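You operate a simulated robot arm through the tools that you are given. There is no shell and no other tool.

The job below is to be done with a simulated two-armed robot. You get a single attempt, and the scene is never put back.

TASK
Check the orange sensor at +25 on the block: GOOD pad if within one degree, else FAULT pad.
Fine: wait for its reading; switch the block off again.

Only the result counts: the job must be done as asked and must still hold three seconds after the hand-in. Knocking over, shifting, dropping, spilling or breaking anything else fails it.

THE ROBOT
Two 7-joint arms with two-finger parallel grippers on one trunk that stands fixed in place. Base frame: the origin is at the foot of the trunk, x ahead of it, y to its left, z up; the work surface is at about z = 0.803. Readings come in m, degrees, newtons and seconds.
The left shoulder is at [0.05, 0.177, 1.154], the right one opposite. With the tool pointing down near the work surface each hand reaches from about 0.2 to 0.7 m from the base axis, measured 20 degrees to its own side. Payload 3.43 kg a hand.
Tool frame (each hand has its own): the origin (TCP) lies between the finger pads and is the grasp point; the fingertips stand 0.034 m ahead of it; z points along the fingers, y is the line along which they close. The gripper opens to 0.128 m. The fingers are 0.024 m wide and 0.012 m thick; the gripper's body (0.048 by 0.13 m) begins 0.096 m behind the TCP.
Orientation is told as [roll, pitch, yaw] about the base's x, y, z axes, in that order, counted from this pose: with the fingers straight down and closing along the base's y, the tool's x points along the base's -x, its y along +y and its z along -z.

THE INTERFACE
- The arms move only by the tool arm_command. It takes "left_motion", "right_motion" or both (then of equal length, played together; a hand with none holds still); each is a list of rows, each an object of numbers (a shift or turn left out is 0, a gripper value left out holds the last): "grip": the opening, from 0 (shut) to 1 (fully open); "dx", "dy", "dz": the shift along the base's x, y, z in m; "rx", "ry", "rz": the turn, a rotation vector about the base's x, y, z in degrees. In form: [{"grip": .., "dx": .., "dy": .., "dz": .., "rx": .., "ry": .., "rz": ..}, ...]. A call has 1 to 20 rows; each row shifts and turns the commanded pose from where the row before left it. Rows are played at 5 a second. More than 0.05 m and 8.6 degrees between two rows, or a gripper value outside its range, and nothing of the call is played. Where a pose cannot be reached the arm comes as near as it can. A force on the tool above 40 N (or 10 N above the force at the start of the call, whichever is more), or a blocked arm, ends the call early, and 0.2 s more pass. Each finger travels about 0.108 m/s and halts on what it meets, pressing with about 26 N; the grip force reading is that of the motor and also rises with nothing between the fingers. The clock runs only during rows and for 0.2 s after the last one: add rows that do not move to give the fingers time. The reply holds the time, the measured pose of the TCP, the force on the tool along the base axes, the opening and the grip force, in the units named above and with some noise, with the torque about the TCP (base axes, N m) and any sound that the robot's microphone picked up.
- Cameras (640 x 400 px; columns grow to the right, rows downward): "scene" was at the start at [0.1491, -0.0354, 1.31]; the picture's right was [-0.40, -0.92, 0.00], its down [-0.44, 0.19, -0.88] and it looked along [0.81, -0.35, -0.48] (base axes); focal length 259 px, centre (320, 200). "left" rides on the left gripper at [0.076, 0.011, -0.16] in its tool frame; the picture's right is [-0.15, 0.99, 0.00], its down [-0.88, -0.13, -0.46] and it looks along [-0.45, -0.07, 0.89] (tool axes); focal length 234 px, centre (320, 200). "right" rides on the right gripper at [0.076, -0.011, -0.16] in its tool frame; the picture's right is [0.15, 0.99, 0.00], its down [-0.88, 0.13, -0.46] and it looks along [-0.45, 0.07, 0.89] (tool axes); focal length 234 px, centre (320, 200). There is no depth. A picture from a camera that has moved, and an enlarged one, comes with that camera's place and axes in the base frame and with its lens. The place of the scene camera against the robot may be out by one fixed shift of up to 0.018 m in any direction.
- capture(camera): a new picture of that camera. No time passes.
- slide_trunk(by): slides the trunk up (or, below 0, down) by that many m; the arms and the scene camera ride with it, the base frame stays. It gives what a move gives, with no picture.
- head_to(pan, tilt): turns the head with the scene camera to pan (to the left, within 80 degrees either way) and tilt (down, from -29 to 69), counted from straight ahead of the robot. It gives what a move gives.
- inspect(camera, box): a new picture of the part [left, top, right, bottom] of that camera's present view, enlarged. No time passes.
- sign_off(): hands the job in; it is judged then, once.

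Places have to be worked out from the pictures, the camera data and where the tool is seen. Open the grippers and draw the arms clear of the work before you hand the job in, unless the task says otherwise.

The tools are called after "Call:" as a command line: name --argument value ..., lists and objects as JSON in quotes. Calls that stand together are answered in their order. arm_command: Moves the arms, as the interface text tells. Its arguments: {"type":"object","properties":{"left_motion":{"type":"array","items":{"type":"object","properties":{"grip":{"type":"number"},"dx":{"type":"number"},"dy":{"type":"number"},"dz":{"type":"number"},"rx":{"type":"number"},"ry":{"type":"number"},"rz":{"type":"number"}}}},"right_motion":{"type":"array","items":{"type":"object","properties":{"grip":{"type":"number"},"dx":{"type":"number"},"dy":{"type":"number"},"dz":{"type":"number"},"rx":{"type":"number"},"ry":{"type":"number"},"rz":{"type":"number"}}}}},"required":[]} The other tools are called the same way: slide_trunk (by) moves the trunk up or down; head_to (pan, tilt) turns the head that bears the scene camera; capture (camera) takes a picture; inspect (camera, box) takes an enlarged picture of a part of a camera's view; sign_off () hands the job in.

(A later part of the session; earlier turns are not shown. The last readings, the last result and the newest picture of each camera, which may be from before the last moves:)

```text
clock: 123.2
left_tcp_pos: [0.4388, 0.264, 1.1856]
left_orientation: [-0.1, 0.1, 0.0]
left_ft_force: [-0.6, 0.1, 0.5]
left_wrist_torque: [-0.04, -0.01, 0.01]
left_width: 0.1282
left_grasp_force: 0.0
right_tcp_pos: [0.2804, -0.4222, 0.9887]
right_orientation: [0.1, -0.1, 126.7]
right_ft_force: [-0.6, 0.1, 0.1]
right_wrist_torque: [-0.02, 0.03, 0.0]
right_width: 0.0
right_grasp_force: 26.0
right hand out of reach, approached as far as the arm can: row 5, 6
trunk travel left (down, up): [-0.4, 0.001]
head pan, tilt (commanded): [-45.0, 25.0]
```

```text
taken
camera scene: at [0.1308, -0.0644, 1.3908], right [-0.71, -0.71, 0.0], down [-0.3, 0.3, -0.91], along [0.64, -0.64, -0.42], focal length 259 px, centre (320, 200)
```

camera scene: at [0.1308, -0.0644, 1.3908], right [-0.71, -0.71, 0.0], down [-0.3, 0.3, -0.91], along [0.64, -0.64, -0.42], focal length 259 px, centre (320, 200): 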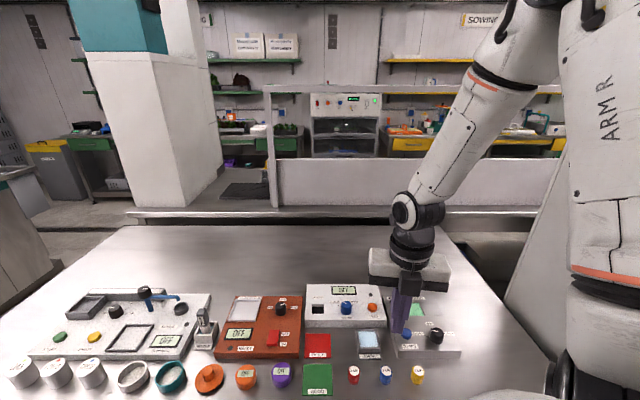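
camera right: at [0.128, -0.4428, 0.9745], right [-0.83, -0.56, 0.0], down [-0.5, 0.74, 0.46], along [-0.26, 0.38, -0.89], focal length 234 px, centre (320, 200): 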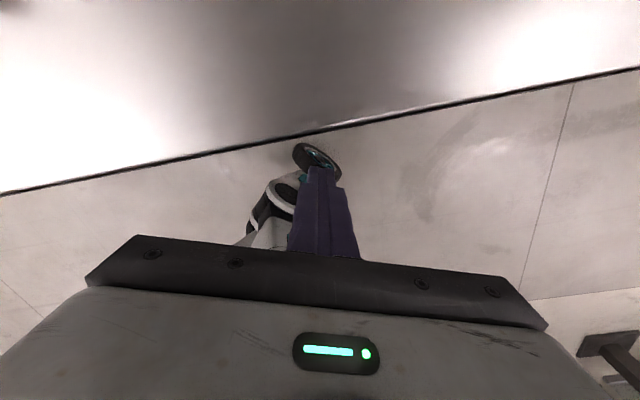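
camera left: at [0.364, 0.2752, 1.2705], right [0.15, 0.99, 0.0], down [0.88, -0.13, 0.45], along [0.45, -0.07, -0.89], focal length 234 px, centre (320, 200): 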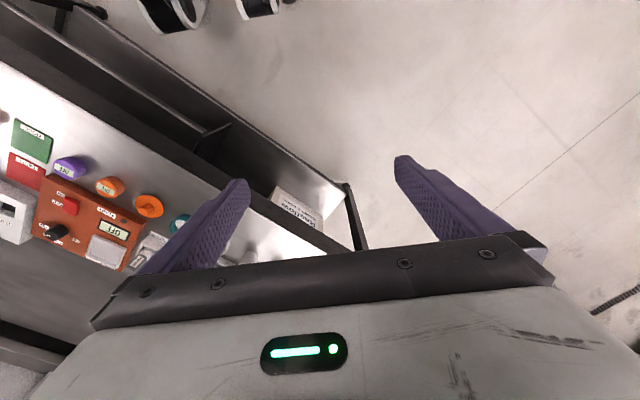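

Yaw turns freely, so it's another joint. Motion within the arm's own plane should be possible: I'll extend radially outward, away from the shoulder, and see.

Call:
arm_command --right_motion '[{"dx": 0.025, "dy": -0.02}, {"dx": 0.025, "dy": -0.02}, {"dx": 0.025, "dy": -0.02}, {"dx": 0.025, "dy": -0.02}, {}]'

Call:
capture --camera "scene"

```text
clock: 124.4
left_tcp_pos: [0.439, 0.2629, 1.1859]
left_orientation: [0.0, 0.1, -0.1]
left_ft_force: [-0.2, -0.2, 0.2]
left_wrist_torque: [0.02, 0.0, 0.01]
left_width: 0.1277
left_grasp_force: 0.1
right_tcp_pos: [0.3422, -0.5238, 0.9991]
right_orientation: [0.0, -0.1, 126.7]
right_ft_force: [0.4, -0.8, 0.8]
right_wrist_torque: [0.04, 0.03, 0.03]
right_width: 0.0001
right_grasp_force: 26.1
right hand out of reach, approached as far as the arm can: row 1, 2, 3, 4
trunk travel left (down, up): [-0.4, 0.001]
head pan, tilt (commanded): [-45.0, 25.0]
```

```text
taken
camera scene: at [0.1307, -0.0642, 1.3908], right [-0.71, -0.71, 0.0], down [-0.3, 0.3, -0.91], along [0.64, -0.64, -0.42], focal length 259 px, centre (320, 200)
```

scene: 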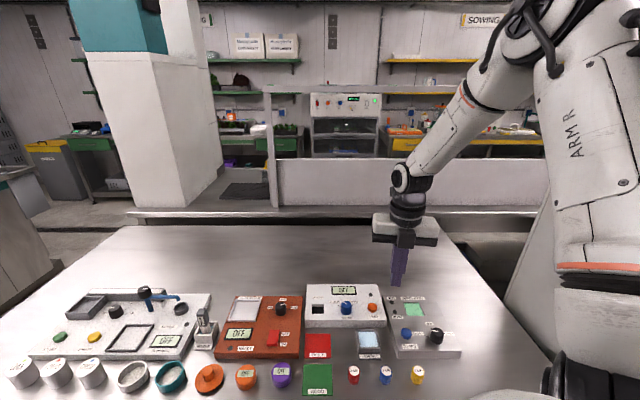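

Motion inward is blocked but other directions slide. Let me test raising the hand, to see how the elbow responds and whether the stop is relieved.

Call:
arm_command --right_motion '[{"dz": 0.04}, {"dz": 0.04}, {"dz": 0.04}, {"dx": 0.03, "dy": 0.02}, {"dx": 0.03, "dy": 0.02}, {}]'

Call:
capture --camera "scene"

```text
clock: 125.8
left_tcp_pos: [0.4401, 0.2624, 1.1862]
left_orientation: [0.0, 0.1, 0.1]
left_ft_force: [-0.1, 0.0, -0.4]
left_wrist_torque: [-0.04, 0.02, 0.0]
left_width: 0.128
left_grasp_force: 0.0
right_tcp_pos: [0.3464, -0.5183, 1.1164]
right_orientation: [0.0, 0.0, 126.7]
right_ft_force: [-0.2, -0.3, 0.1]
right_wrist_torque: [0.01, -0.03, 0.0]
right_width: 0.0001
right_grasp_force: 25.9
right hand out of reach, approached as far as the arm can: row 4, 5
trunk travel left (down, up): [-0.4, 0.001]
head pan, tilt (commanded): [-45.0, 25.0]
```

```text
taken
camera scene: at [0.1308, -0.0647, 1.3907], right [-0.71, -0.71, 0.0], down [-0.3, 0.3, -0.91], along [0.64, -0.64, -0.42], focal length 259 px, centre (320, 200)
```

scene: 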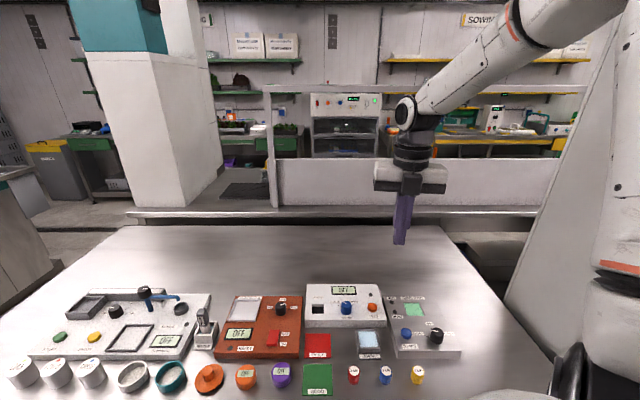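

Raising works and the elbow goes out to the right, but inward swing stays locked near azimuth −50°. I'll look at the whole arm again to find which joint is at its stop.

Call:
head_to --pan -78 --tilt 5

Call:
capture --camera "scene"

Call:
head_to --pan -60 --tilt 40

Call:
capture --camera "scene"

```text
clock: 126.8
left_tcp_pos: [0.439, 0.2651, 1.187]
left_orientation: [0.0, 0.0, 0.0]
left_ft_force: [0.3, -1.2, -0.3]
left_wrist_torque: [0.01, -0.01, 0.04]
left_width: 0.1282
left_grasp_force: 0.1
right_tcp_pos: [0.3462, -0.5173, 1.1176]
right_orientation: [-0.1, 0.0, 126.7]
right_ft_force: [0.8, 0.4, 0.1]
right_wrist_torque: [-0.03, 0.03, 0.01]
right_width: 0.0001
right_grasp_force: 26.0
trunk travel left (down, up): [-0.4, 0.001]
head pan, tilt (commanded): [-78.0, 5.0]
```

```text
taken
camera scene: at [0.0847, -0.0891, 1.4232], right [-0.98, -0.21, 0.0], down [-0.02, 0.09, -1.0], along [0.21, -0.97, -0.09], focal length 259 px, centre (320, 200)
```

scene: 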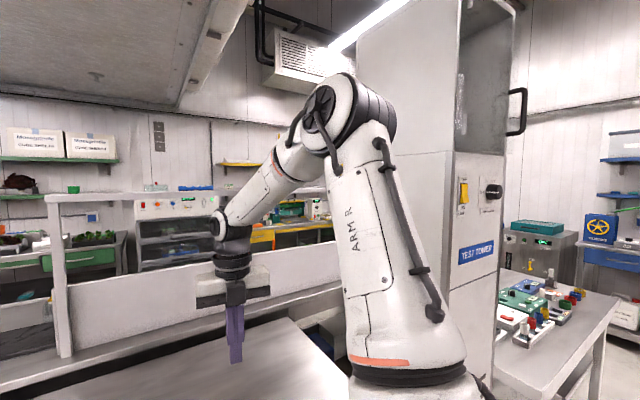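

```text
clock: 127.8
left_tcp_pos: [0.4399, 0.2625, 1.1858]
left_orientation: [0.0, 0.1, 0.0]
left_ft_force: [-0.8, -0.6, 0.8]
left_wrist_torque: [0.01, -0.05, 0.01]
left_width: 0.1279
left_grasp_force: 0.1
right_tcp_pos: [0.3455, -0.5179, 1.1172]
right_orientation: [0.1, -0.2, 126.7]
right_ft_force: [-0.1, 0.3, -0.3]
right_wrist_torque: [-0.02, 0.0, -0.01]
right_width: 0.0002
right_grasp_force: 25.6
trunk travel left (down, up): [-0.4, 0.001]
head pan, tilt (commanded): [-60.0, 40.0]
```

```text
taken
camera scene: at [0.1081, -0.0729, 1.3675], right [-0.87, -0.5, 0.0], down [-0.32, 0.56, -0.77], along [0.38, -0.66, -0.64], focal length 259 px, centre (320, 200)
```

scene: 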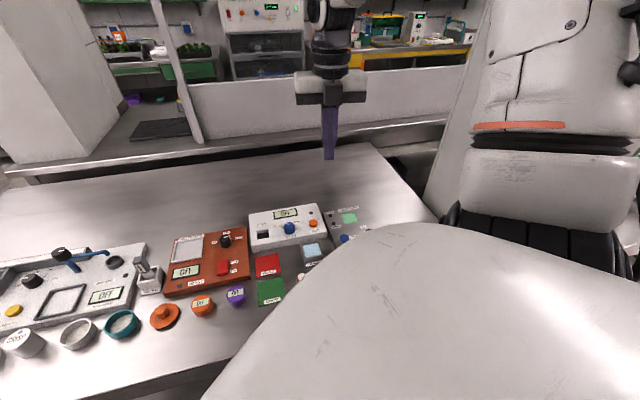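

By geometry the wrist-roll joint is the one at its stop in this elbow-up posture, so tool-down work inward isn't possible this way; the tilted-tool approach in the elbow-in posture is the way to go. I'll raise the hand to let the elbow return to its usual side.

Call:
arm_command --right_motion '[{"dz": 0.04}, {"dz": 0.04}, {"dz": 0.04}, {"dz": 0.04}, {"dx": 0.02, "dy": 0.02}, {"dx": 0.02, "dy": 0.02}, {}]'

Call:
head_to --pan -60 --tilt 10

Call:
capture --camera "scene"

```text
clock: 129.4
left_tcp_pos: [0.4396, 0.2637, 1.185]
left_orientation: [-0.1, 0.0, 0.0]
left_ft_force: [0.6, -0.7, -0.4]
left_wrist_torque: [0.0, 0.0, 0.0]
left_width: 0.1279
left_grasp_force: 0.1
right_tcp_pos: [0.3486, -0.5796, 1.2489]
right_orientation: [0.3, -0.3, 126.7]
right_ft_force: [-0.4, -0.5, -0.4]
right_wrist_torque: [0.0, 0.01, -0.01]
right_width: 0.0
right_grasp_force: 26.1
right hand out of reach, approached as far as the arm can: row 1, 2, 3, 4, 5, 6
trunk travel left (down, up): [-0.4, 0.001]
head pan, tilt (commanded): [-60.0, 40.0]
```

```text
clock: 130.3
left_tcp_pos: [0.439, 0.2634, 1.1865]
left_orientation: [0.1, 0.2, 0.0]
left_ft_force: [-0.3, 0.0, 0.7]
left_wrist_torque: [0.0, 0.01, 0.02]
left_width: 0.1282
left_grasp_force: 0.0
right_tcp_pos: [0.347, -0.579, 1.2488]
right_orientation: [0.2, 0.0, 126.6]
right_ft_force: [0.3, 0.3, 0.3]
right_wrist_torque: [-0.04, -0.01, 0.01]
right_width: 0.0
right_grasp_force: 25.9
trunk travel left (down, up): [-0.4, 0.001]
head pan, tilt (commanded): [-60.0, 10.0]
```

```text
taken
camera scene: at [0.1121, -0.0799, 1.4151], right [-0.87, -0.5, 0.0], down [-0.09, 0.15, -0.98], along [0.49, -0.85, -0.17], focal length 259 px, centre (320, 200)
```

scene: 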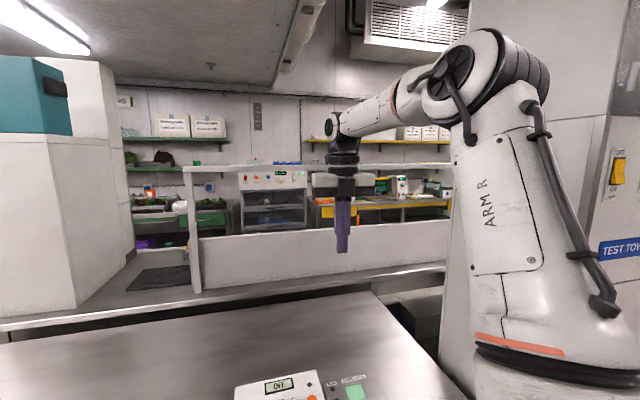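

Still locked on that side; I'll retrace: back to the far right low position, where the arm was free, and then go up and around as before.

Call:
arm_command --right_motion '[{"dx": -0.0377, "dy": 0.002, "dz": -0.03}, {"dx": -0.0377, "dy": 0.002, "dz": -0.03}, {"dx": -0.0377, "dy": 0.002, "dz": -0.03}, {"dx": -0.0377, "dy": 0.002, "dz": -0.03}, {"dx": -0.0377, "dy": 0.002, "dz": -0.03}, {"dx": -0.0377, "dy": 0.002, "dz": -0.03}, {"dx": -0.0377, "dy": 0.002, "dz": -0.03}, {"dx": -0.0377, "dy": 0.002, "dz": -0.03}, {"dx": -0.0377, "dy": 0.002, "dz": -0.03}, {"dx": -0.0377, "dy": 0.002, "dz": -0.025}, {}]'

Call:
head_to --pan -75 --tilt 20

Call:
capture --camera "scene"

```text
clock: 132.7
left_tcp_pos: [0.4392, 0.2625, 1.1863]
left_orientation: [0.1, 0.0, -0.1]
left_ft_force: [1.1, 0.3, -0.1]
left_wrist_torque: [0.0, 0.01, 0.0]
left_width: 0.128
left_grasp_force: 0.0
right_tcp_pos: [0.1525, -0.5812, 0.8815]
right_orientation: [0.4, 0.1, 126.7]
right_ft_force: [-0.4, 0.2, 0.2]
right_wrist_torque: [0.0, 0.0, 0.0]
right_width: 0.0
right_grasp_force: 26.0
right hand out of reach, approached as far as the arm can: row 1, 2, 3, 4, 5, 6, 7, 8, 9, 10
trunk travel left (down, up): [-0.4, 0.001]
head pan, tilt (commanded): [-60.0, 10.0]
```

```text
clock: 133.5
left_tcp_pos: [0.4386, 0.2632, 1.185]
left_orientation: [0.0, 0.0, 0.0]
left_ft_force: [0.3, 0.0, 0.6]
left_wrist_torque: [-0.03, 0.0, -0.01]
left_width: 0.1281
left_grasp_force: 0.1
right_tcp_pos: [0.1531, -0.583, 0.8812]
right_orientation: [0.3, -0.1, 126.5]
right_ft_force: [-0.8, -0.3, -0.4]
right_wrist_torque: [0.0, 0.03, -0.01]
right_width: 0.0003
right_grasp_force: 26.3
trunk travel left (down, up): [-0.4, 0.001]
head pan, tilt (commanded): [-75.0, 20.0]
```

```text
taken
camera scene: at [0.0898, -0.0891, 1.3989], right [-0.97, -0.26, 0.0], down [-0.09, 0.33, -0.94], along [0.24, -0.91, -0.34], focal length 259 px, centre (320, 200)
```

scene: 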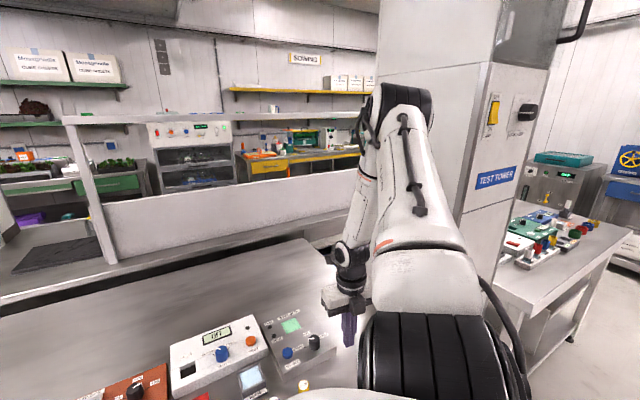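

The hand is low near the sonic device; I'll raise it right away.

Call:
arm_command --right_motion '[{"dz": 0.03}, {"dz": 0.03}, {"dx": -0.02, "dz": 0.03}, {"dx": -0.03, "dz": 0.02}, {"dx": -0.03, "dz": 0.02}, {}]'

Call:
capture --camera "scene"

```text
clock: 134.9
left_tcp_pos: [0.4387, 0.2626, 1.1854]
left_orientation: [0.0, 0.0, 0.0]
left_ft_force: [-0.2, -0.6, 0.0]
left_wrist_torque: [0.01, 0.0, 0.01]
left_width: 0.1281
left_grasp_force: 0.1
right_tcp_pos: [0.1672, -0.5385, 0.9367]
right_orientation: [0.4, -0.1, 126.6]
right_ft_force: [0.6, 1.0, -0.1]
right_wrist_torque: [0.04, -0.01, -0.01]
right_width: 0.0001
right_grasp_force: 26.4
right hand out of reach, approached as far as the arm can: row 1, 2, 3, 4, 5
trunk travel left (down, up): [-0.4, 0.001]
head pan, tilt (commanded): [-75.0, 20.0]
```

```text
taken
camera scene: at [0.0897, -0.0894, 1.3988], right [-0.97, -0.26, 0.0], down [-0.09, 0.33, -0.94], along [0.24, -0.91, -0.34], focal length 259 px, centre (320, 200)
```

scene: 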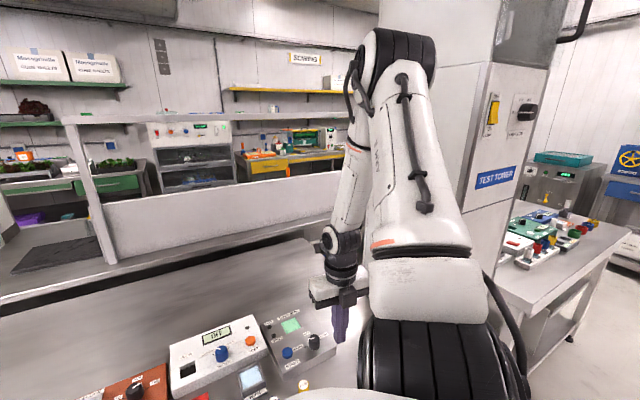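

The joint lock came from passing a wrist singularity near (0.086,−0.379,0.82). I'll head back there (off the table edge) to undo it.

Call:
arm_command --right_motion '[{"dx": -0.019, "dy": 0.0346}, {"dx": -0.019, "dy": 0.0346}, {"dx": -0.019, "dy": 0.0346}, {"dx": -0.019, "dy": 0.0346}, {}]'

Call:
capture --camera "scene"

```text
clock: 136.1
left_tcp_pos: [0.4387, 0.2622, 1.1863]
left_orientation: [0.0, 0.1, 0.0]
left_ft_force: [0.8, 0.5, -0.1]
left_wrist_torque: [0.01, 0.02, 0.01]
left_width: 0.1278
left_grasp_force: 0.0
right_tcp_pos: [0.1011, -0.449, 0.9187]
right_orientation: [-0.1, -0.2, 126.7]
right_ft_force: [1.3, 0.8, -0.6]
right_wrist_torque: [-0.03, 0.03, 0.01]
right_width: 0.0001
right_grasp_force: 26.1
right hand out of reach, approached as far as the arm can: row 3, 4
trunk travel left (down, up): [-0.4, 0.001]
head pan, tilt (commanded): [-75.0, 20.0]
```

```text
taken
camera scene: at [0.0899, -0.0889, 1.3989], right [-0.97, -0.26, 0.0], down [-0.09, 0.33, -0.94], along [0.24, -0.91, -0.34], focal length 259 px, centre (320, 200)
```

scene: 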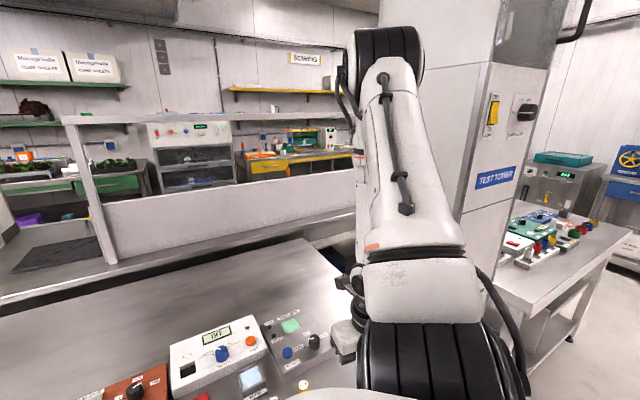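

Free again here. Near this singular pose yaw is shared between the two roll joints, so I'll turn the yaw clockwise by 64° and then test the forward motion.

Call:
arm_command --right_motion '[{"rz": 8}, {"rz": 8}, {"rz": 8}, {"rz": 8}, {"rz": 8}, {"rz": 8}, {}]'

Call:
arm_command --right_motion '[{"dx": 0.03, "dy": 0.005, "dz": 0.01}, {"dx": 0.03, "dy": 0.005, "dz": 0.01}, {"dx": 0.03, "dy": 0.005, "dz": 0.01}, {}]'

Call:
capture --camera "scene"

```text
clock: 137.7
left_tcp_pos: [0.4384, 0.2633, 1.1854]
left_orientation: [0.0, 0.0, 0.0]
left_ft_force: [-0.4, -0.3, -0.5]
left_wrist_torque: [0.01, 0.03, -0.01]
left_width: 0.1278
left_grasp_force: 0.0
right_tcp_pos: [0.1021, -0.4487, 0.9191]
right_orientation: [-0.2, -0.1, 174.8]
right_ft_force: [0.1, 0.2, -0.4]
right_wrist_torque: [-0.01, -0.02, 0.02]
right_width: 0.0
right_grasp_force: 26.2
trunk travel left (down, up): [-0.4, 0.001]
head pan, tilt (commanded): [-75.0, 20.0]
```

```text
clock: 138.7
left_tcp_pos: [0.4402, 0.2619, 1.1862]
left_orientation: [0.0, 0.0, 0.2]
left_ft_force: [0.7, 0.5, 0.6]
left_wrist_torque: [0.02, 0.01, -0.03]
left_width: 0.1283
left_grasp_force: 0.1
right_tcp_pos: [0.1909, -0.4344, 0.9498]
right_orientation: [0.0, 0.0, 174.6]
right_ft_force: [-0.4, -0.5, 0.9]
right_wrist_torque: [0.01, 0.02, -0.03]
right_width: 0.0001
right_grasp_force: 26.2
trunk travel left (down, up): [-0.4, 0.001]
head pan, tilt (commanded): [-75.0, 20.0]
```

```text
taken
camera scene: at [0.0896, -0.0895, 1.3988], right [-0.97, -0.26, 0.0], down [-0.09, 0.33, -0.94], along [0.24, -0.91, -0.34], focal length 259 px, centre (320, 200)
```

scene: 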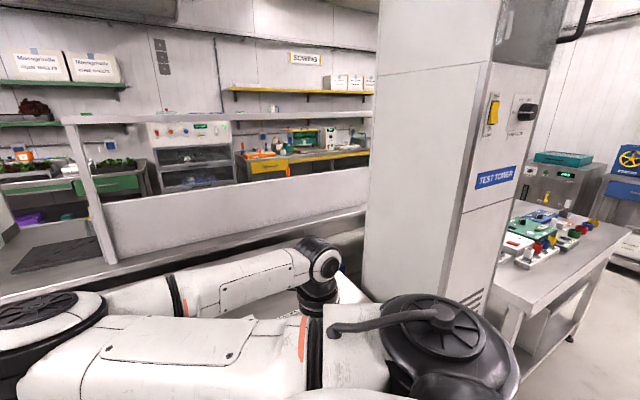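

The arm has snapped back to its elbow-in posture, which is what I want now. I'll move to the front at z≈1.0 with yaw ≈140 and then tilt the tool.

Call:
arm_command --right_motion '[{"dx": 0.043, "dy": 0.002, "dz": 0.009, "rz": -5.8}, {"dx": 0.043, "dy": 0.002, "dz": 0.009, "rz": -5.8}, {"dx": 0.043, "dy": 0.002, "dz": 0.009, "rz": -5.8}, {"dx": 0.043, "dy": 0.002, "dz": 0.009, "rz": -5.8}, {"dx": 0.043, "dy": 0.002, "dz": 0.009, "rz": -5.8}, {"dx": 0.043, "dy": 0.002, "dz": 0.009, "rz": -5.8}, {}]'

Call:
head_to --pan -35 --tilt 30

Call:
capture --camera "scene"

```text
clock: 140.3
left_tcp_pos: [0.4394, 0.2629, 1.1853]
left_orientation: [0.1, -0.1, 0.2]
left_ft_force: [-0.5, 0.2, -0.6]
left_wrist_torque: [0.0, 0.04, 0.0]
left_width: 0.128
left_grasp_force: 0.0
right_tcp_pos: [0.4492, -0.422, 1.0025]
right_orientation: [0.1, -0.1, 139.9]
right_ft_force: [-0.4, 0.5, -0.2]
right_wrist_torque: [0.0, -0.05, -0.01]
right_width: 0.0
right_grasp_force: 26.1
trunk travel left (down, up): [-0.4, 0.001]
head pan, tilt (commanded): [-75.0, 20.0]
```

```text
clock: 141.4
left_tcp_pos: [0.4394, 0.2617, 1.185]
left_orientation: [-0.1, 0.0, 0.0]
left_ft_force: [-0.3, 0.0, 0.8]
left_wrist_torque: [-0.01, 0.0, -0.02]
left_width: 0.128
left_grasp_force: 0.1
right_tcp_pos: [0.449, -0.4231, 1.0014]
right_orientation: [0.0, -0.1, 139.8]
right_ft_force: [-0.8, -0.2, 1.0]
right_wrist_torque: [0.01, 0.01, 0.01]
right_width: 0.0
right_grasp_force: 25.7
trunk travel left (down, up): [-0.4, 0.001]
head pan, tilt (commanded): [-35.0, 30.0]
```

```text
taken
camera scene: at [0.1396, -0.0512, 1.3828], right [-0.57, -0.82, 0.0], down [-0.41, 0.29, -0.87], along [0.71, -0.5, -0.5], focal length 259 px, centre (320, 200)
```

scene: 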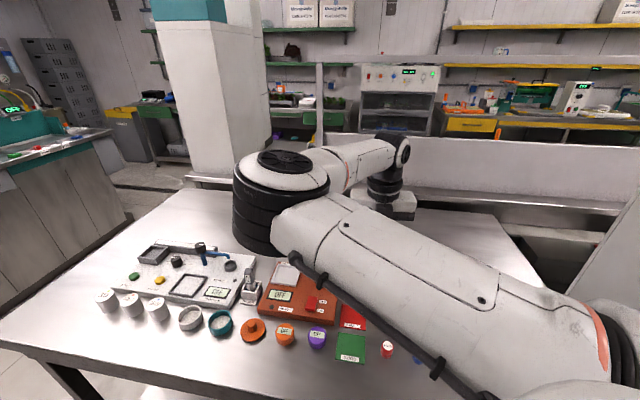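

Now the tilt: 35° about the closing line (fingers pointing toward the robot's front-left), while moving the tip toward above the switch's ON end.

Call:
arm_command --right_motion '[{"dx": 0.013, "dy": 0.028, "dz": -0.01, "rx": 4.5, "ry": 5.36}, {"dx": 0.013, "dy": 0.028, "dz": -0.01, "rx": 4.5, "ry": 5.36}, {"dx": 0.013, "dy": 0.028, "dz": -0.01, "rx": 4.5, "ry": 5.36}, {"dx": 0.013, "dy": 0.028, "dz": -0.01, "rx": 4.5, "ry": 5.36}, {"dx": 0.013, "dy": 0.028, "dz": -0.01, "rx": 4.5, "ry": 5.36}, {}]'

Call:
capture --camera "scene"

Call:
capture --camera "right"

```text
clock: 142.8
left_tcp_pos: [0.4387, 0.2634, 1.1852]
left_orientation: [0.0, 0.1, 0.0]
left_ft_force: [0.7, -0.2, 0.2]
left_wrist_torque: [0.0, 0.01, -0.01]
left_width: 0.1282
left_grasp_force: 0.2
right_tcp_pos: [0.5139, -0.282, 0.9541]
right_orientation: [0.1, -35.2, 139.8]
right_ft_force: [0.1, 0.5, -0.2]
right_wrist_torque: [0.0, -0.02, -0.02]
right_width: 0.0002
right_grasp_force: 25.6
trunk travel left (down, up): [-0.4, 0.001]
head pan, tilt (commanded): [-35.0, 30.0]
```

```text
taken
camera scene: at [0.1394, -0.0508, 1.3829], right [-0.57, -0.82, 0.0], down [-0.41, 0.29, -0.87], along [0.71, -0.5, -0.5], focal length 259 px, centre (320, 200)
```

scene: 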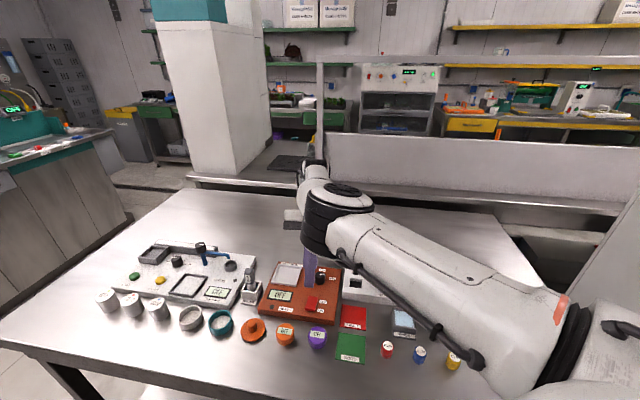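

```text
taken
camera right: at [0.638, -0.373, 1.0407], right [-0.55, -0.83, -0.08], down [-0.43, 0.2, 0.88], along [-0.72, 0.52, -0.47], focal length 234 px, centre (320, 200)
```

right: 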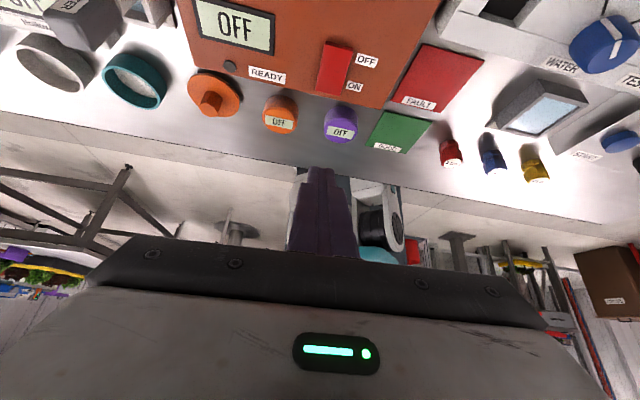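

The tilted approach tracks perfectly: tip hovering over the switch. I'll zoom in with the wrist camera to refine the rocker's and sensor's positions.

Call:
inspect --camera "right" --box '[230, 20, 430, 150]'

Call:
inspect --camera "scene" --box '[250, 250, 370, 350]'

```text
3.08 times, centred on (330, 85) of right
camera zoom: at [0.638, -0.373, 1.0407], right [-0.55, -0.83, -0.08], down [-0.43, 0.2, 0.88], along [-0.72, 0.52, -0.47], focal length 720 px, centre (289, 554)
```

zoom: 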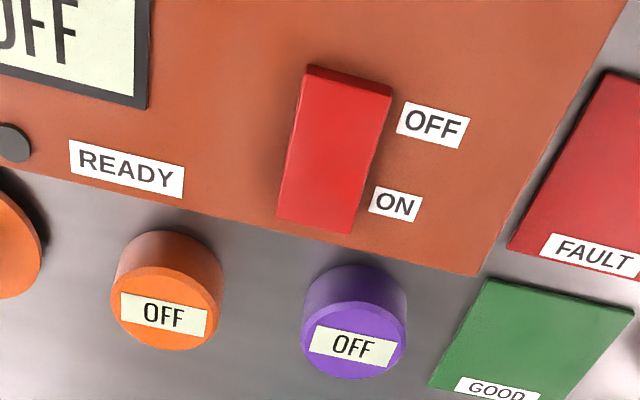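

```text
4.00 times, centred on (310, 300) of scene
camera zoom: at [0.1394, -0.0508, 1.3829], right [-0.57, -0.82, 0.0], down [-0.41, 0.29, -0.87], along [0.71, -0.5, -0.5], focal length 1035 px, centre (360, -200)
```

zoom: 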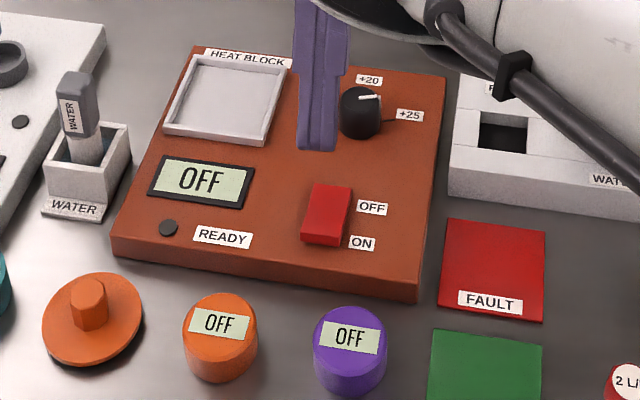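

Rocker refined: ON end about (0.512,−0.2795), centre (0.526,−0.2935). I'll put the tip's lowest edge over ~5 mm inside the ON end and lower to just above it.

Call:
arm_command --right_motion '[{"dx": 0.009, "dy": -0.007, "dz": -0.03}, {"dz": -0.03}, {"dz": -0.01}, {}]'

Call:
inspect --camera "scene" --box '[250, 250, 370, 350]'

Call:
inspect --camera "right" --box '[230, 40, 410, 220]'

```text
clock: 143.8
left_tcp_pos: [0.4393, 0.2638, 1.1861]
left_orientation: [0.0, -0.1, 0.1]
left_ft_force: [-0.4, 0.2, 0.6]
left_wrist_torque: [-0.03, 0.0, -0.03]
left_width: 0.1281
left_grasp_force: 0.1
right_tcp_pos: [0.5223, -0.288, 0.8847]
right_orientation: [-0.1, -35.0, 139.9]
right_ft_force: [0.4, -0.7, 0.2]
right_wrist_torque: [0.01, 0.0, 0.03]
right_width: 0.0
right_grasp_force: 25.9
trunk travel left (down, up): [-0.4, 0.001]
head pan, tilt (commanded): [-35.0, 30.0]
```

```text
4.00 times, centred on (310, 300) of scene
camera zoom: at [0.1397, -0.0511, 1.3828], right [-0.57, -0.82, 0.0], down [-0.41, 0.29, -0.87], along [0.71, -0.5, -0.5], focal length 1035 px, centre (360, -200)
```

zoom: 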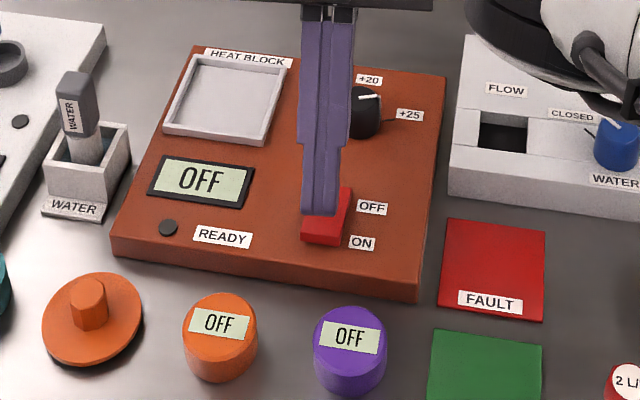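

```text
2.22 times, centred on (320, 130) of right
camera zoom: at [0.6467, -0.3789, 0.9713], right [-0.55, -0.83, -0.08], down [-0.43, 0.2, 0.88], along [-0.72, 0.52, -0.47], focal length 520 px, centre (320, 356)
```

zoom: 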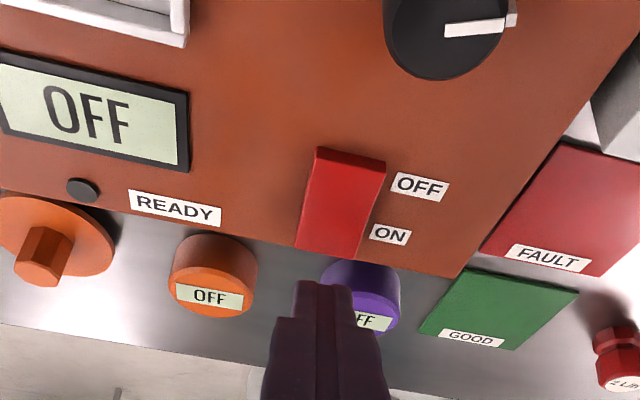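

The tip is over the ON half of the rocker. I'll shift 4 mm further toward the ON end and press down in small steps.

Call:
arm_command --right_motion '[{"dx": -0.003, "dy": 0.003}, {"dz": -0.005}, {"dz": -0.004}, {"dz": -0.003}, {"dz": -0.003}, {"dz": -0.003}, {}]'

Call:
inspect --camera "scene" --box '[250, 250, 370, 350]'

```text
clock: 145.4
left_tcp_pos: [0.4387, 0.2635, 1.1857]
left_orientation: [0.0, 0.1, 0.1]
left_ft_force: [0.7, -0.2, 0.2]
left_wrist_torque: [-0.03, 0.02, 0.04]
left_width: 0.128
left_grasp_force: 0.1
right_tcp_pos: [0.5183, -0.2835, 0.8668]
right_orientation: [0.1, -35.1, 139.9]
right_ft_force: [0.1, 0.3, 0.7]
right_wrist_torque: [-0.01, 0.0, -0.01]
right_width: 0.0
right_grasp_force: 25.9
trunk travel left (down, up): [-0.4, 0.001]
head pan, tilt (commanded): [-35.0, 30.0]
```

```text
4.00 times, centred on (310, 300) of scene
camera zoom: at [0.1397, -0.0511, 1.3828], right [-0.57, -0.82, 0.0], down [-0.41, 0.29, -0.87], along [0.71, -0.5, -0.5], focal length 1035 px, centre (360, -200)
```

zoom: 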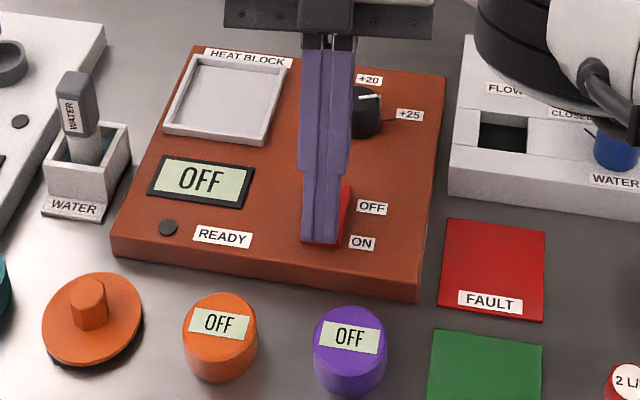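

No contact yet, and the tip is right at the ON edge; I'll lift 1 cm, shift 7 mm back towards the rocker's middle and press again.

Call:
arm_command --right_motion '[{"dz": 0.01}, {"dx": 0.005, "dy": -0.005}, {"dz": -0.006}, {"dz": -0.004}, {"dz": -0.003}, {"dz": -0.003}, {}]'

Call:
inspect --camera "scene" --box '[250, 250, 370, 350]'

```text
clock: 147.0
left_tcp_pos: [0.4395, 0.2635, 1.1856]
left_orientation: [0.0, -0.1, -0.1]
left_ft_force: [0.8, 0.4, -0.1]
left_wrist_torque: [-0.02, -0.02, 0.01]
left_width: 0.1279
left_grasp_force: 0.0
right_tcp_pos: [0.5181, -0.2891, 0.8672]
right_orientation: [0.0, -34.9, 139.9]
right_ft_force: [0.0, 0.6, 1.8]
right_wrist_torque: [-0.01, 0.02, -0.01]
right_width: 0.0001
right_grasp_force: 25.7
right hand out of reach, approached as far as the arm can: row 2, 5
trunk travel left (down, up): [-0.4, 0.001]
head pan, tilt (commanded): [-35.0, 30.0]
```

```text
4.00 times, centred on (310, 300) of scene
camera zoom: at [0.1397, -0.0511, 1.3828], right [-0.57, -0.82, 0.0], down [-0.41, 0.29, -0.87], along [0.71, -0.5, -0.5], focal length 1035 px, centre (360, -200)
```

zoom: 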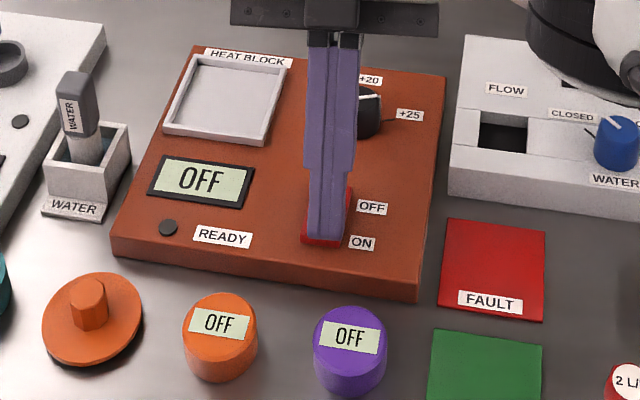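

Near the stretch limit with this tilt; I'll lift, reduce the tilt by 8°, re-aim ~8 mm inside the ON end and press.

Call:
arm_command --right_motion '[{"dz": 0.014}, {"rx": -5.1, "ry": -6.1}, {"dx": 0.0025, "dy": 0.0016}, {"dz": -0.006}, {"dz": -0.004}, {"dz": -0.003}, {}]'

Call:
inspect --camera "scene" --box '[250, 250, 370, 350]'

```text
clock: 148.6
left_tcp_pos: [0.4381, 0.2641, 1.1878]
left_orientation: [0.0, -0.1, 0.0]
left_ft_force: [-0.6, 0.0, 1.0]
left_wrist_torque: [0.01, 0.0, -0.02]
left_width: 0.128
left_grasp_force: 0.0
right_tcp_pos: [0.5448, -0.2932, 0.8657]
right_orientation: [-0.1, -27.0, 140.1]
right_ft_force: [2.4, -3.2, 27.0]
right_wrist_torque: [-0.02, 0.0, 0.42]
right_width: 0.0
right_grasp_force: 26.4
right hand out of reach, approached as far as the arm can: row 2, 4
trunk travel left (down, up): [-0.4, 0.001]
head pan, tilt (commanded): [-35.0, 30.0]
```

```text
4.00 times, centred on (310, 300) of scene
camera zoom: at [0.1371, -0.05, 1.3836], right [-0.57, -0.82, 0.0], down [-0.41, 0.29, -0.87], along [0.71, -0.5, -0.5], focal length 1035 px, centre (360, -200)
```

zoom: 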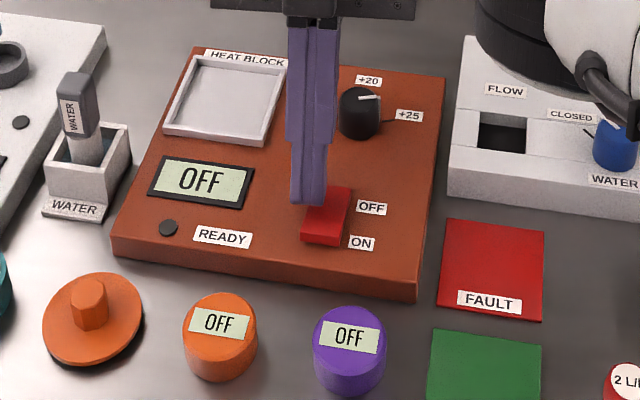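

The tip has shifted off target (x 0.545) and is pressing beside the rocker with 27 N. I'll lift straight up at once.

Call:
arm_command --right_motion '[{"dz": 0.015}, {"dz": 0.02}, {}]'

Call:
inspect --camera "scene" --box '[250, 250, 370, 350]'

Call:
capture --camera "scene"

```text
clock: 149.4
left_tcp_pos: [0.4404, 0.2632, 1.1856]
left_orientation: [0.1, 0.0, 0.1]
left_ft_force: [-0.2, -0.5, 0.1]
left_wrist_torque: [0.03, 0.0, -0.02]
left_width: 0.1281
left_grasp_force: 0.0
right_tcp_pos: [0.5461, -0.2953, 0.8965]
right_orientation: [0.1, -27.2, 139.8]
right_ft_force: [0.8, -0.6, 0.1]
right_wrist_torque: [-0.01, 0.01, -0.02]
right_width: 0.0002
right_grasp_force: 25.5
trunk travel left (down, up): [-0.4, 0.001]
head pan, tilt (commanded): [-35.0, 30.0]
```

```text
4.00 times, centred on (310, 300) of scene
camera zoom: at [0.1397, -0.0513, 1.3827], right [-0.57, -0.82, 0.0], down [-0.41, 0.29, -0.87], along [0.71, -0.5, -0.5], focal length 1035 px, centre (360, -200)
```

zoom: 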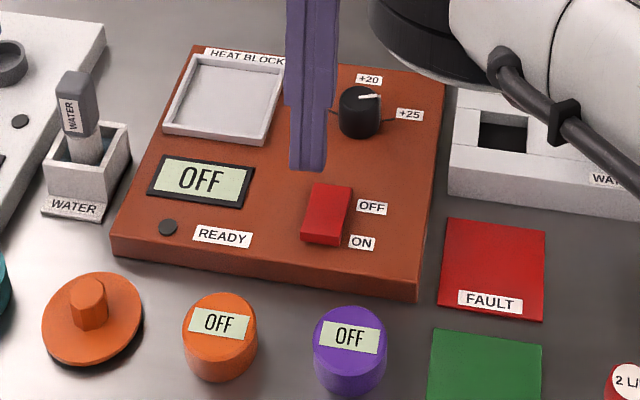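

```text
taken
camera scene: at [0.1397, -0.0513, 1.3827], right [-0.57, -0.82, 0.0], down [-0.41, 0.29, -0.87], along [0.71, -0.5, -0.5], focal length 259 px, centre (320, 200)
```

scene: 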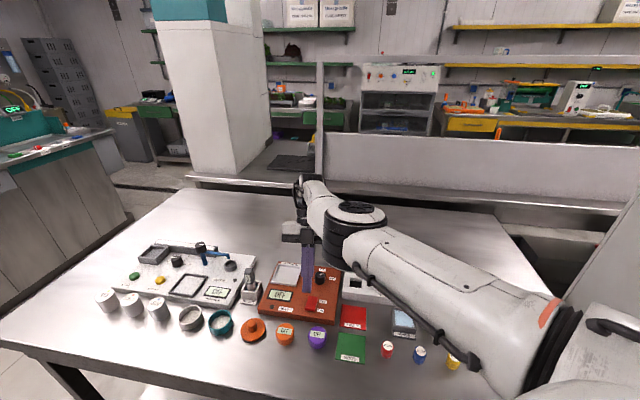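

Nothing was disturbed (rocker, knob, display as before). The arm is over-stretched in that direction, so I'll swing the tilt direction 20° clockwise (wrist comes in) and re-aim over the ON half.

Call:
arm_command --right_motion '[{"dx": -0.009, "dy": 0.0022, "rz": -6.7}, {"dx": -0.009, "dy": 0.0022, "rz": -6.7}, {"dx": -0.0087, "dy": 0.0023, "rz": -6.7}, {}]'

Call:
inspect --camera "scene" --box '[250, 250, 370, 350]'

```text
clock: 150.4
left_tcp_pos: [0.4404, 0.2628, 1.1865]
left_orientation: [0.0, 0.1, 0.1]
left_ft_force: [0.2, -0.8, 0.7]
left_wrist_torque: [-0.01, -0.03, -0.03]
left_width: 0.1282
left_grasp_force: 0.0
right_tcp_pos: [0.5207, -0.2867, 0.8969]
right_orientation: [0.0, -27.1, 119.7]
right_ft_force: [0.6, -0.8, 0.0]
right_wrist_torque: [-0.03, 0.0, 0.01]
right_width: 0.0
right_grasp_force: 25.8
trunk travel left (down, up): [-0.4, 0.001]
head pan, tilt (commanded): [-35.0, 30.0]
```

```text
4.00 times, centred on (310, 300) of scene
camera zoom: at [0.1398, -0.0513, 1.3828], right [-0.57, -0.82, 0.0], down [-0.41, 0.29, -0.87], along [0.71, -0.5, -0.5], focal length 1035 px, centre (360, -200)
```

zoom: 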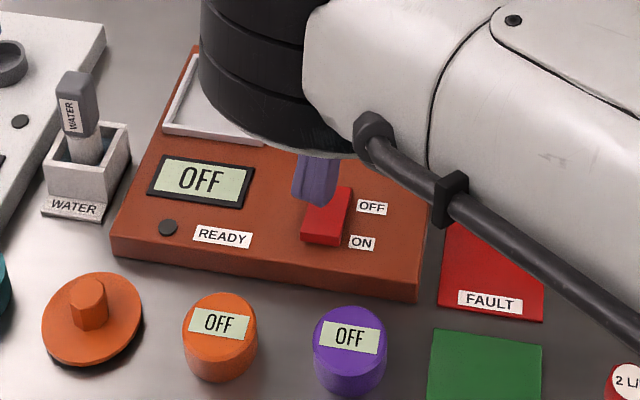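

Tracking well again. I'll shift ~3 mm to centre on the rocker and press down.

Call:
arm_command --right_motion '[{"dx": -0.002, "dy": -0.003, "dz": -0.01}, {"dz": -0.008}, {"dz": -0.004}, {"dz": -0.003}, {"dz": -0.003}, {}]'

Call:
inspect --camera "scene" --box '[250, 250, 370, 350]'

Call:
inspect --camera "right" --box '[230, 60, 410, 220]'

```text
clock: 151.8
left_tcp_pos: [0.438, 0.2641, 1.1852]
left_orientation: [0.1, 0.0, 0.0]
left_ft_force: [-0.5, 0.2, -0.9]
left_wrist_torque: [0.01, -0.03, -0.03]
left_width: 0.1279
left_grasp_force: 0.0
right_tcp_pos: [0.5177, -0.292, 0.8679]
right_orientation: [0.0, -27.1, 119.8]
right_ft_force: [-0.5, -0.7, 1.0]
right_wrist_torque: [0.02, 0.03, 0.05]
right_width: 0.0
right_grasp_force: 26.0
trunk travel left (down, up): [-0.4, 0.001]
head pan, tilt (commanded): [-35.0, 30.0]
```

```text
4.00 times, centred on (310, 300) of scene
camera zoom: at [0.1396, -0.0511, 1.3828], right [-0.57, -0.82, 0.0], down [-0.41, 0.29, -0.87], along [0.71, -0.5, -0.5], focal length 1035 px, centre (360, -200)
```

zoom: 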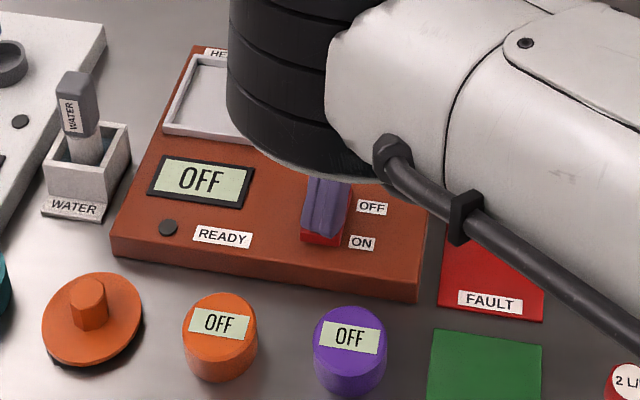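

```text
2.50 times, centred on (320, 140) of right
camera zoom: at [0.5957, -0.4071, 0.9756], right [-0.79, -0.61, -0.07], down [-0.4, 0.43, 0.81], along [-0.46, 0.67, -0.59], focal length 585 px, centre (320, 350)
```

zoom: 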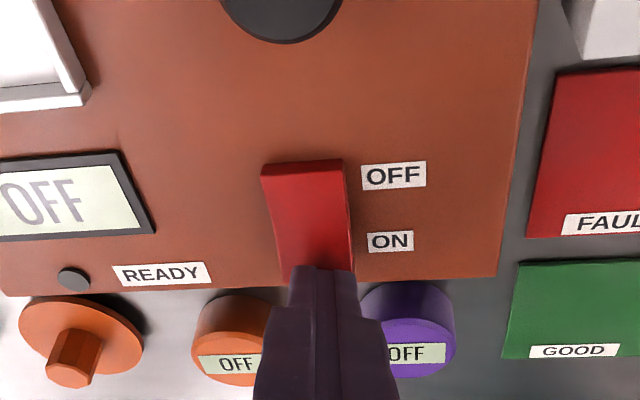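

The tip sits over the ON end; I'll keep pressing in 3 mm steps.

Call:
arm_command --right_motion '[{"dz": -0.003}, {"dz": -0.003}, {"dz": -0.003}, {}]'

Call:
inspect --camera "scene" --box '[250, 250, 370, 350]'

Call:
inspect --camera "right" --box '[230, 60, 410, 220]'

```text
clock: 152.9
left_tcp_pos: [0.4376, 0.2646, 1.1854]
left_orientation: [0.0, 0.0, 0.0]
left_ft_force: [-0.4, -0.8, 0.2]
left_wrist_torque: [-0.05, 0.03, -0.03]
left_width: 0.1279
left_grasp_force: 0.1
right_tcp_pos: [0.5165, -0.2904, 0.867]
right_orientation: [-0.2, -27.1, 119.9]
right_ft_force: [-7.7, 1.4, 18.0]
right_wrist_torque: [0.17, 0.33, 0.07]
right_width: 0.0001
right_grasp_force: 25.8
trunk travel left (down, up): [-0.4, 0.001]
head pan, tilt (commanded): [-35.0, 30.0]
stopped in row 4 (right hand): the force on the tool passed its limit at 40 N (the readings are from after the stop); the commanded pose is now the measured one
```

```text
4.00 times, centred on (310, 300) of scene
camera zoom: at [0.138, -0.0503, 1.3828], right [-0.57, -0.82, 0.0], down [-0.41, 0.29, -0.87], along [0.71, -0.5, -0.5], focal length 1035 px, centre (360, -200)
```

zoom: 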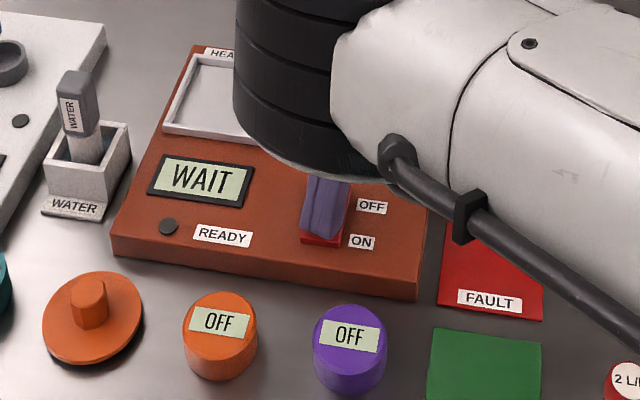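

```text
2.50 times, centred on (320, 140) of right
camera zoom: at [0.596, -0.4067, 0.9732], right [-0.79, -0.61, -0.07], down [-0.4, 0.43, 0.81], along [-0.46, 0.67, -0.59], focal length 585 px, centre (320, 350)
```

zoom: 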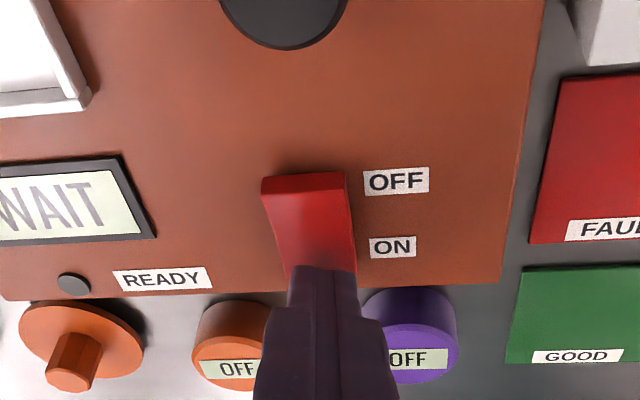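

The block shows "WAIT" — it is on. Now I lift off, and go to hover over the orange sensor with yaw 135, tilt 35° and fingers half open.

Call:
arm_command --right_motion '[{"dz": 0.03}, {"dz": 0.04}, {"dx": -0.0025, "dy": 0.02, "rz": 7.5}, {"dx": -0.0025, "dy": 0.02, "rz": 7.6}, {"dx": -0.0025, "dy": 0.02, "rx": 5.66, "ry": 5.66, "grip": 0.52}, {"dy": 0.018}, {}, {}]'

Call:
capture --camera "right"

Call:
capture --camera "scene"

```text
clock: 154.7
left_tcp_pos: [0.439, 0.2652, 1.1848]
left_orientation: [0.0, 0.0, 0.0]
left_ft_force: [-0.2, 0.6, 0.6]
left_wrist_torque: [0.0, 0.02, -0.02]
left_width: 0.1281
left_grasp_force: 0.1
right_tcp_pos: [0.5112, -0.2113, 0.934]
right_orientation: [0.0, -34.9, 135.0]
right_ft_force: [-1.1, -0.6, -0.7]
right_wrist_torque: [0.01, 0.03, -0.02]
right_width: 0.0665
right_grasp_force: 0.0
trunk travel left (down, up): [-0.4, 0.001]
head pan, tilt (commanded): [-35.0, 30.0]
```

```text
taken
camera right: at [0.6265, -0.3139, 1.0206], right [-0.62, -0.78, -0.09], down [-0.42, 0.23, 0.88], along [-0.67, 0.58, -0.47], focal length 234 px, centre (320, 200)
```

right: 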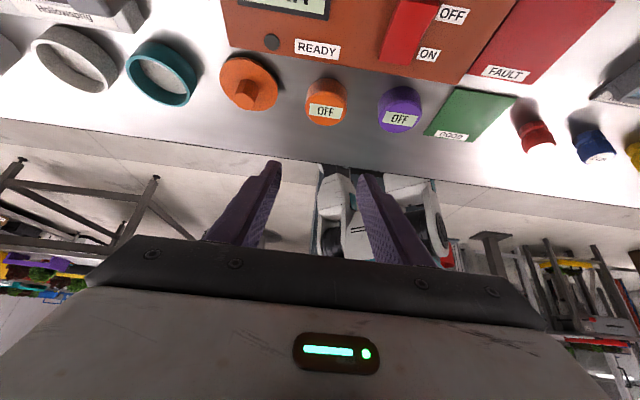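

```text
taken
camera scene: at [0.1396, -0.0509, 1.3828], right [-0.57, -0.82, 0.0], down [-0.41, 0.29, -0.87], along [0.71, -0.5, -0.5], focal length 259 px, centre (320, 200)
```

scene: 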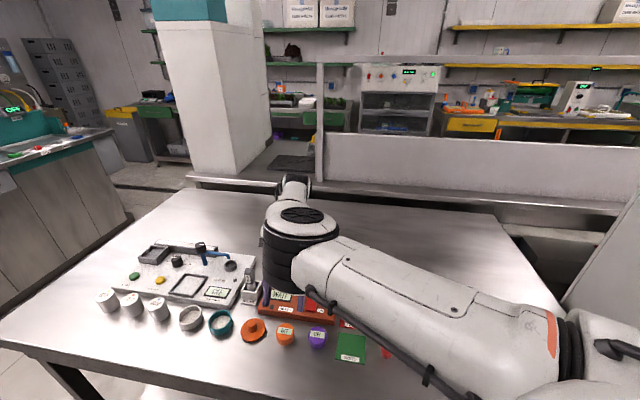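

On station above the sensor. I'll zoom in to locate the sensor accurately.

Call:
inspect --camera "right" --box '[280, 60, 380, 140]'

Call:
inspect --camera "scene" --box '[240, 290, 340, 360]'

```text
5.00 times, centred on (330, 100) of right
camera zoom: at [0.6265, -0.3139, 1.0206], right [-0.62, -0.78, -0.09], down [-0.42, 0.23, 0.88], along [-0.67, 0.58, -0.47], focal length 1171 px, centre (270, 700)
```

zoom: 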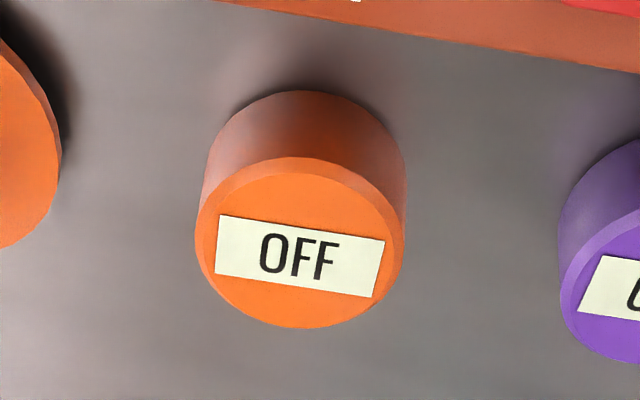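

```text
5.71 times, centred on (290, 325) of scene
camera zoom: at [0.1396, -0.0509, 1.3828], right [-0.57, -0.82, 0.0], down [-0.41, 0.29, -0.87], along [0.71, -0.5, -0.5], focal length 1478 px, centre (491, -514)
```

zoom: 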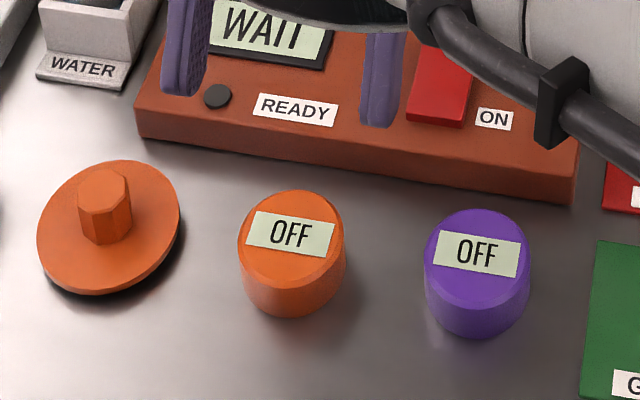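

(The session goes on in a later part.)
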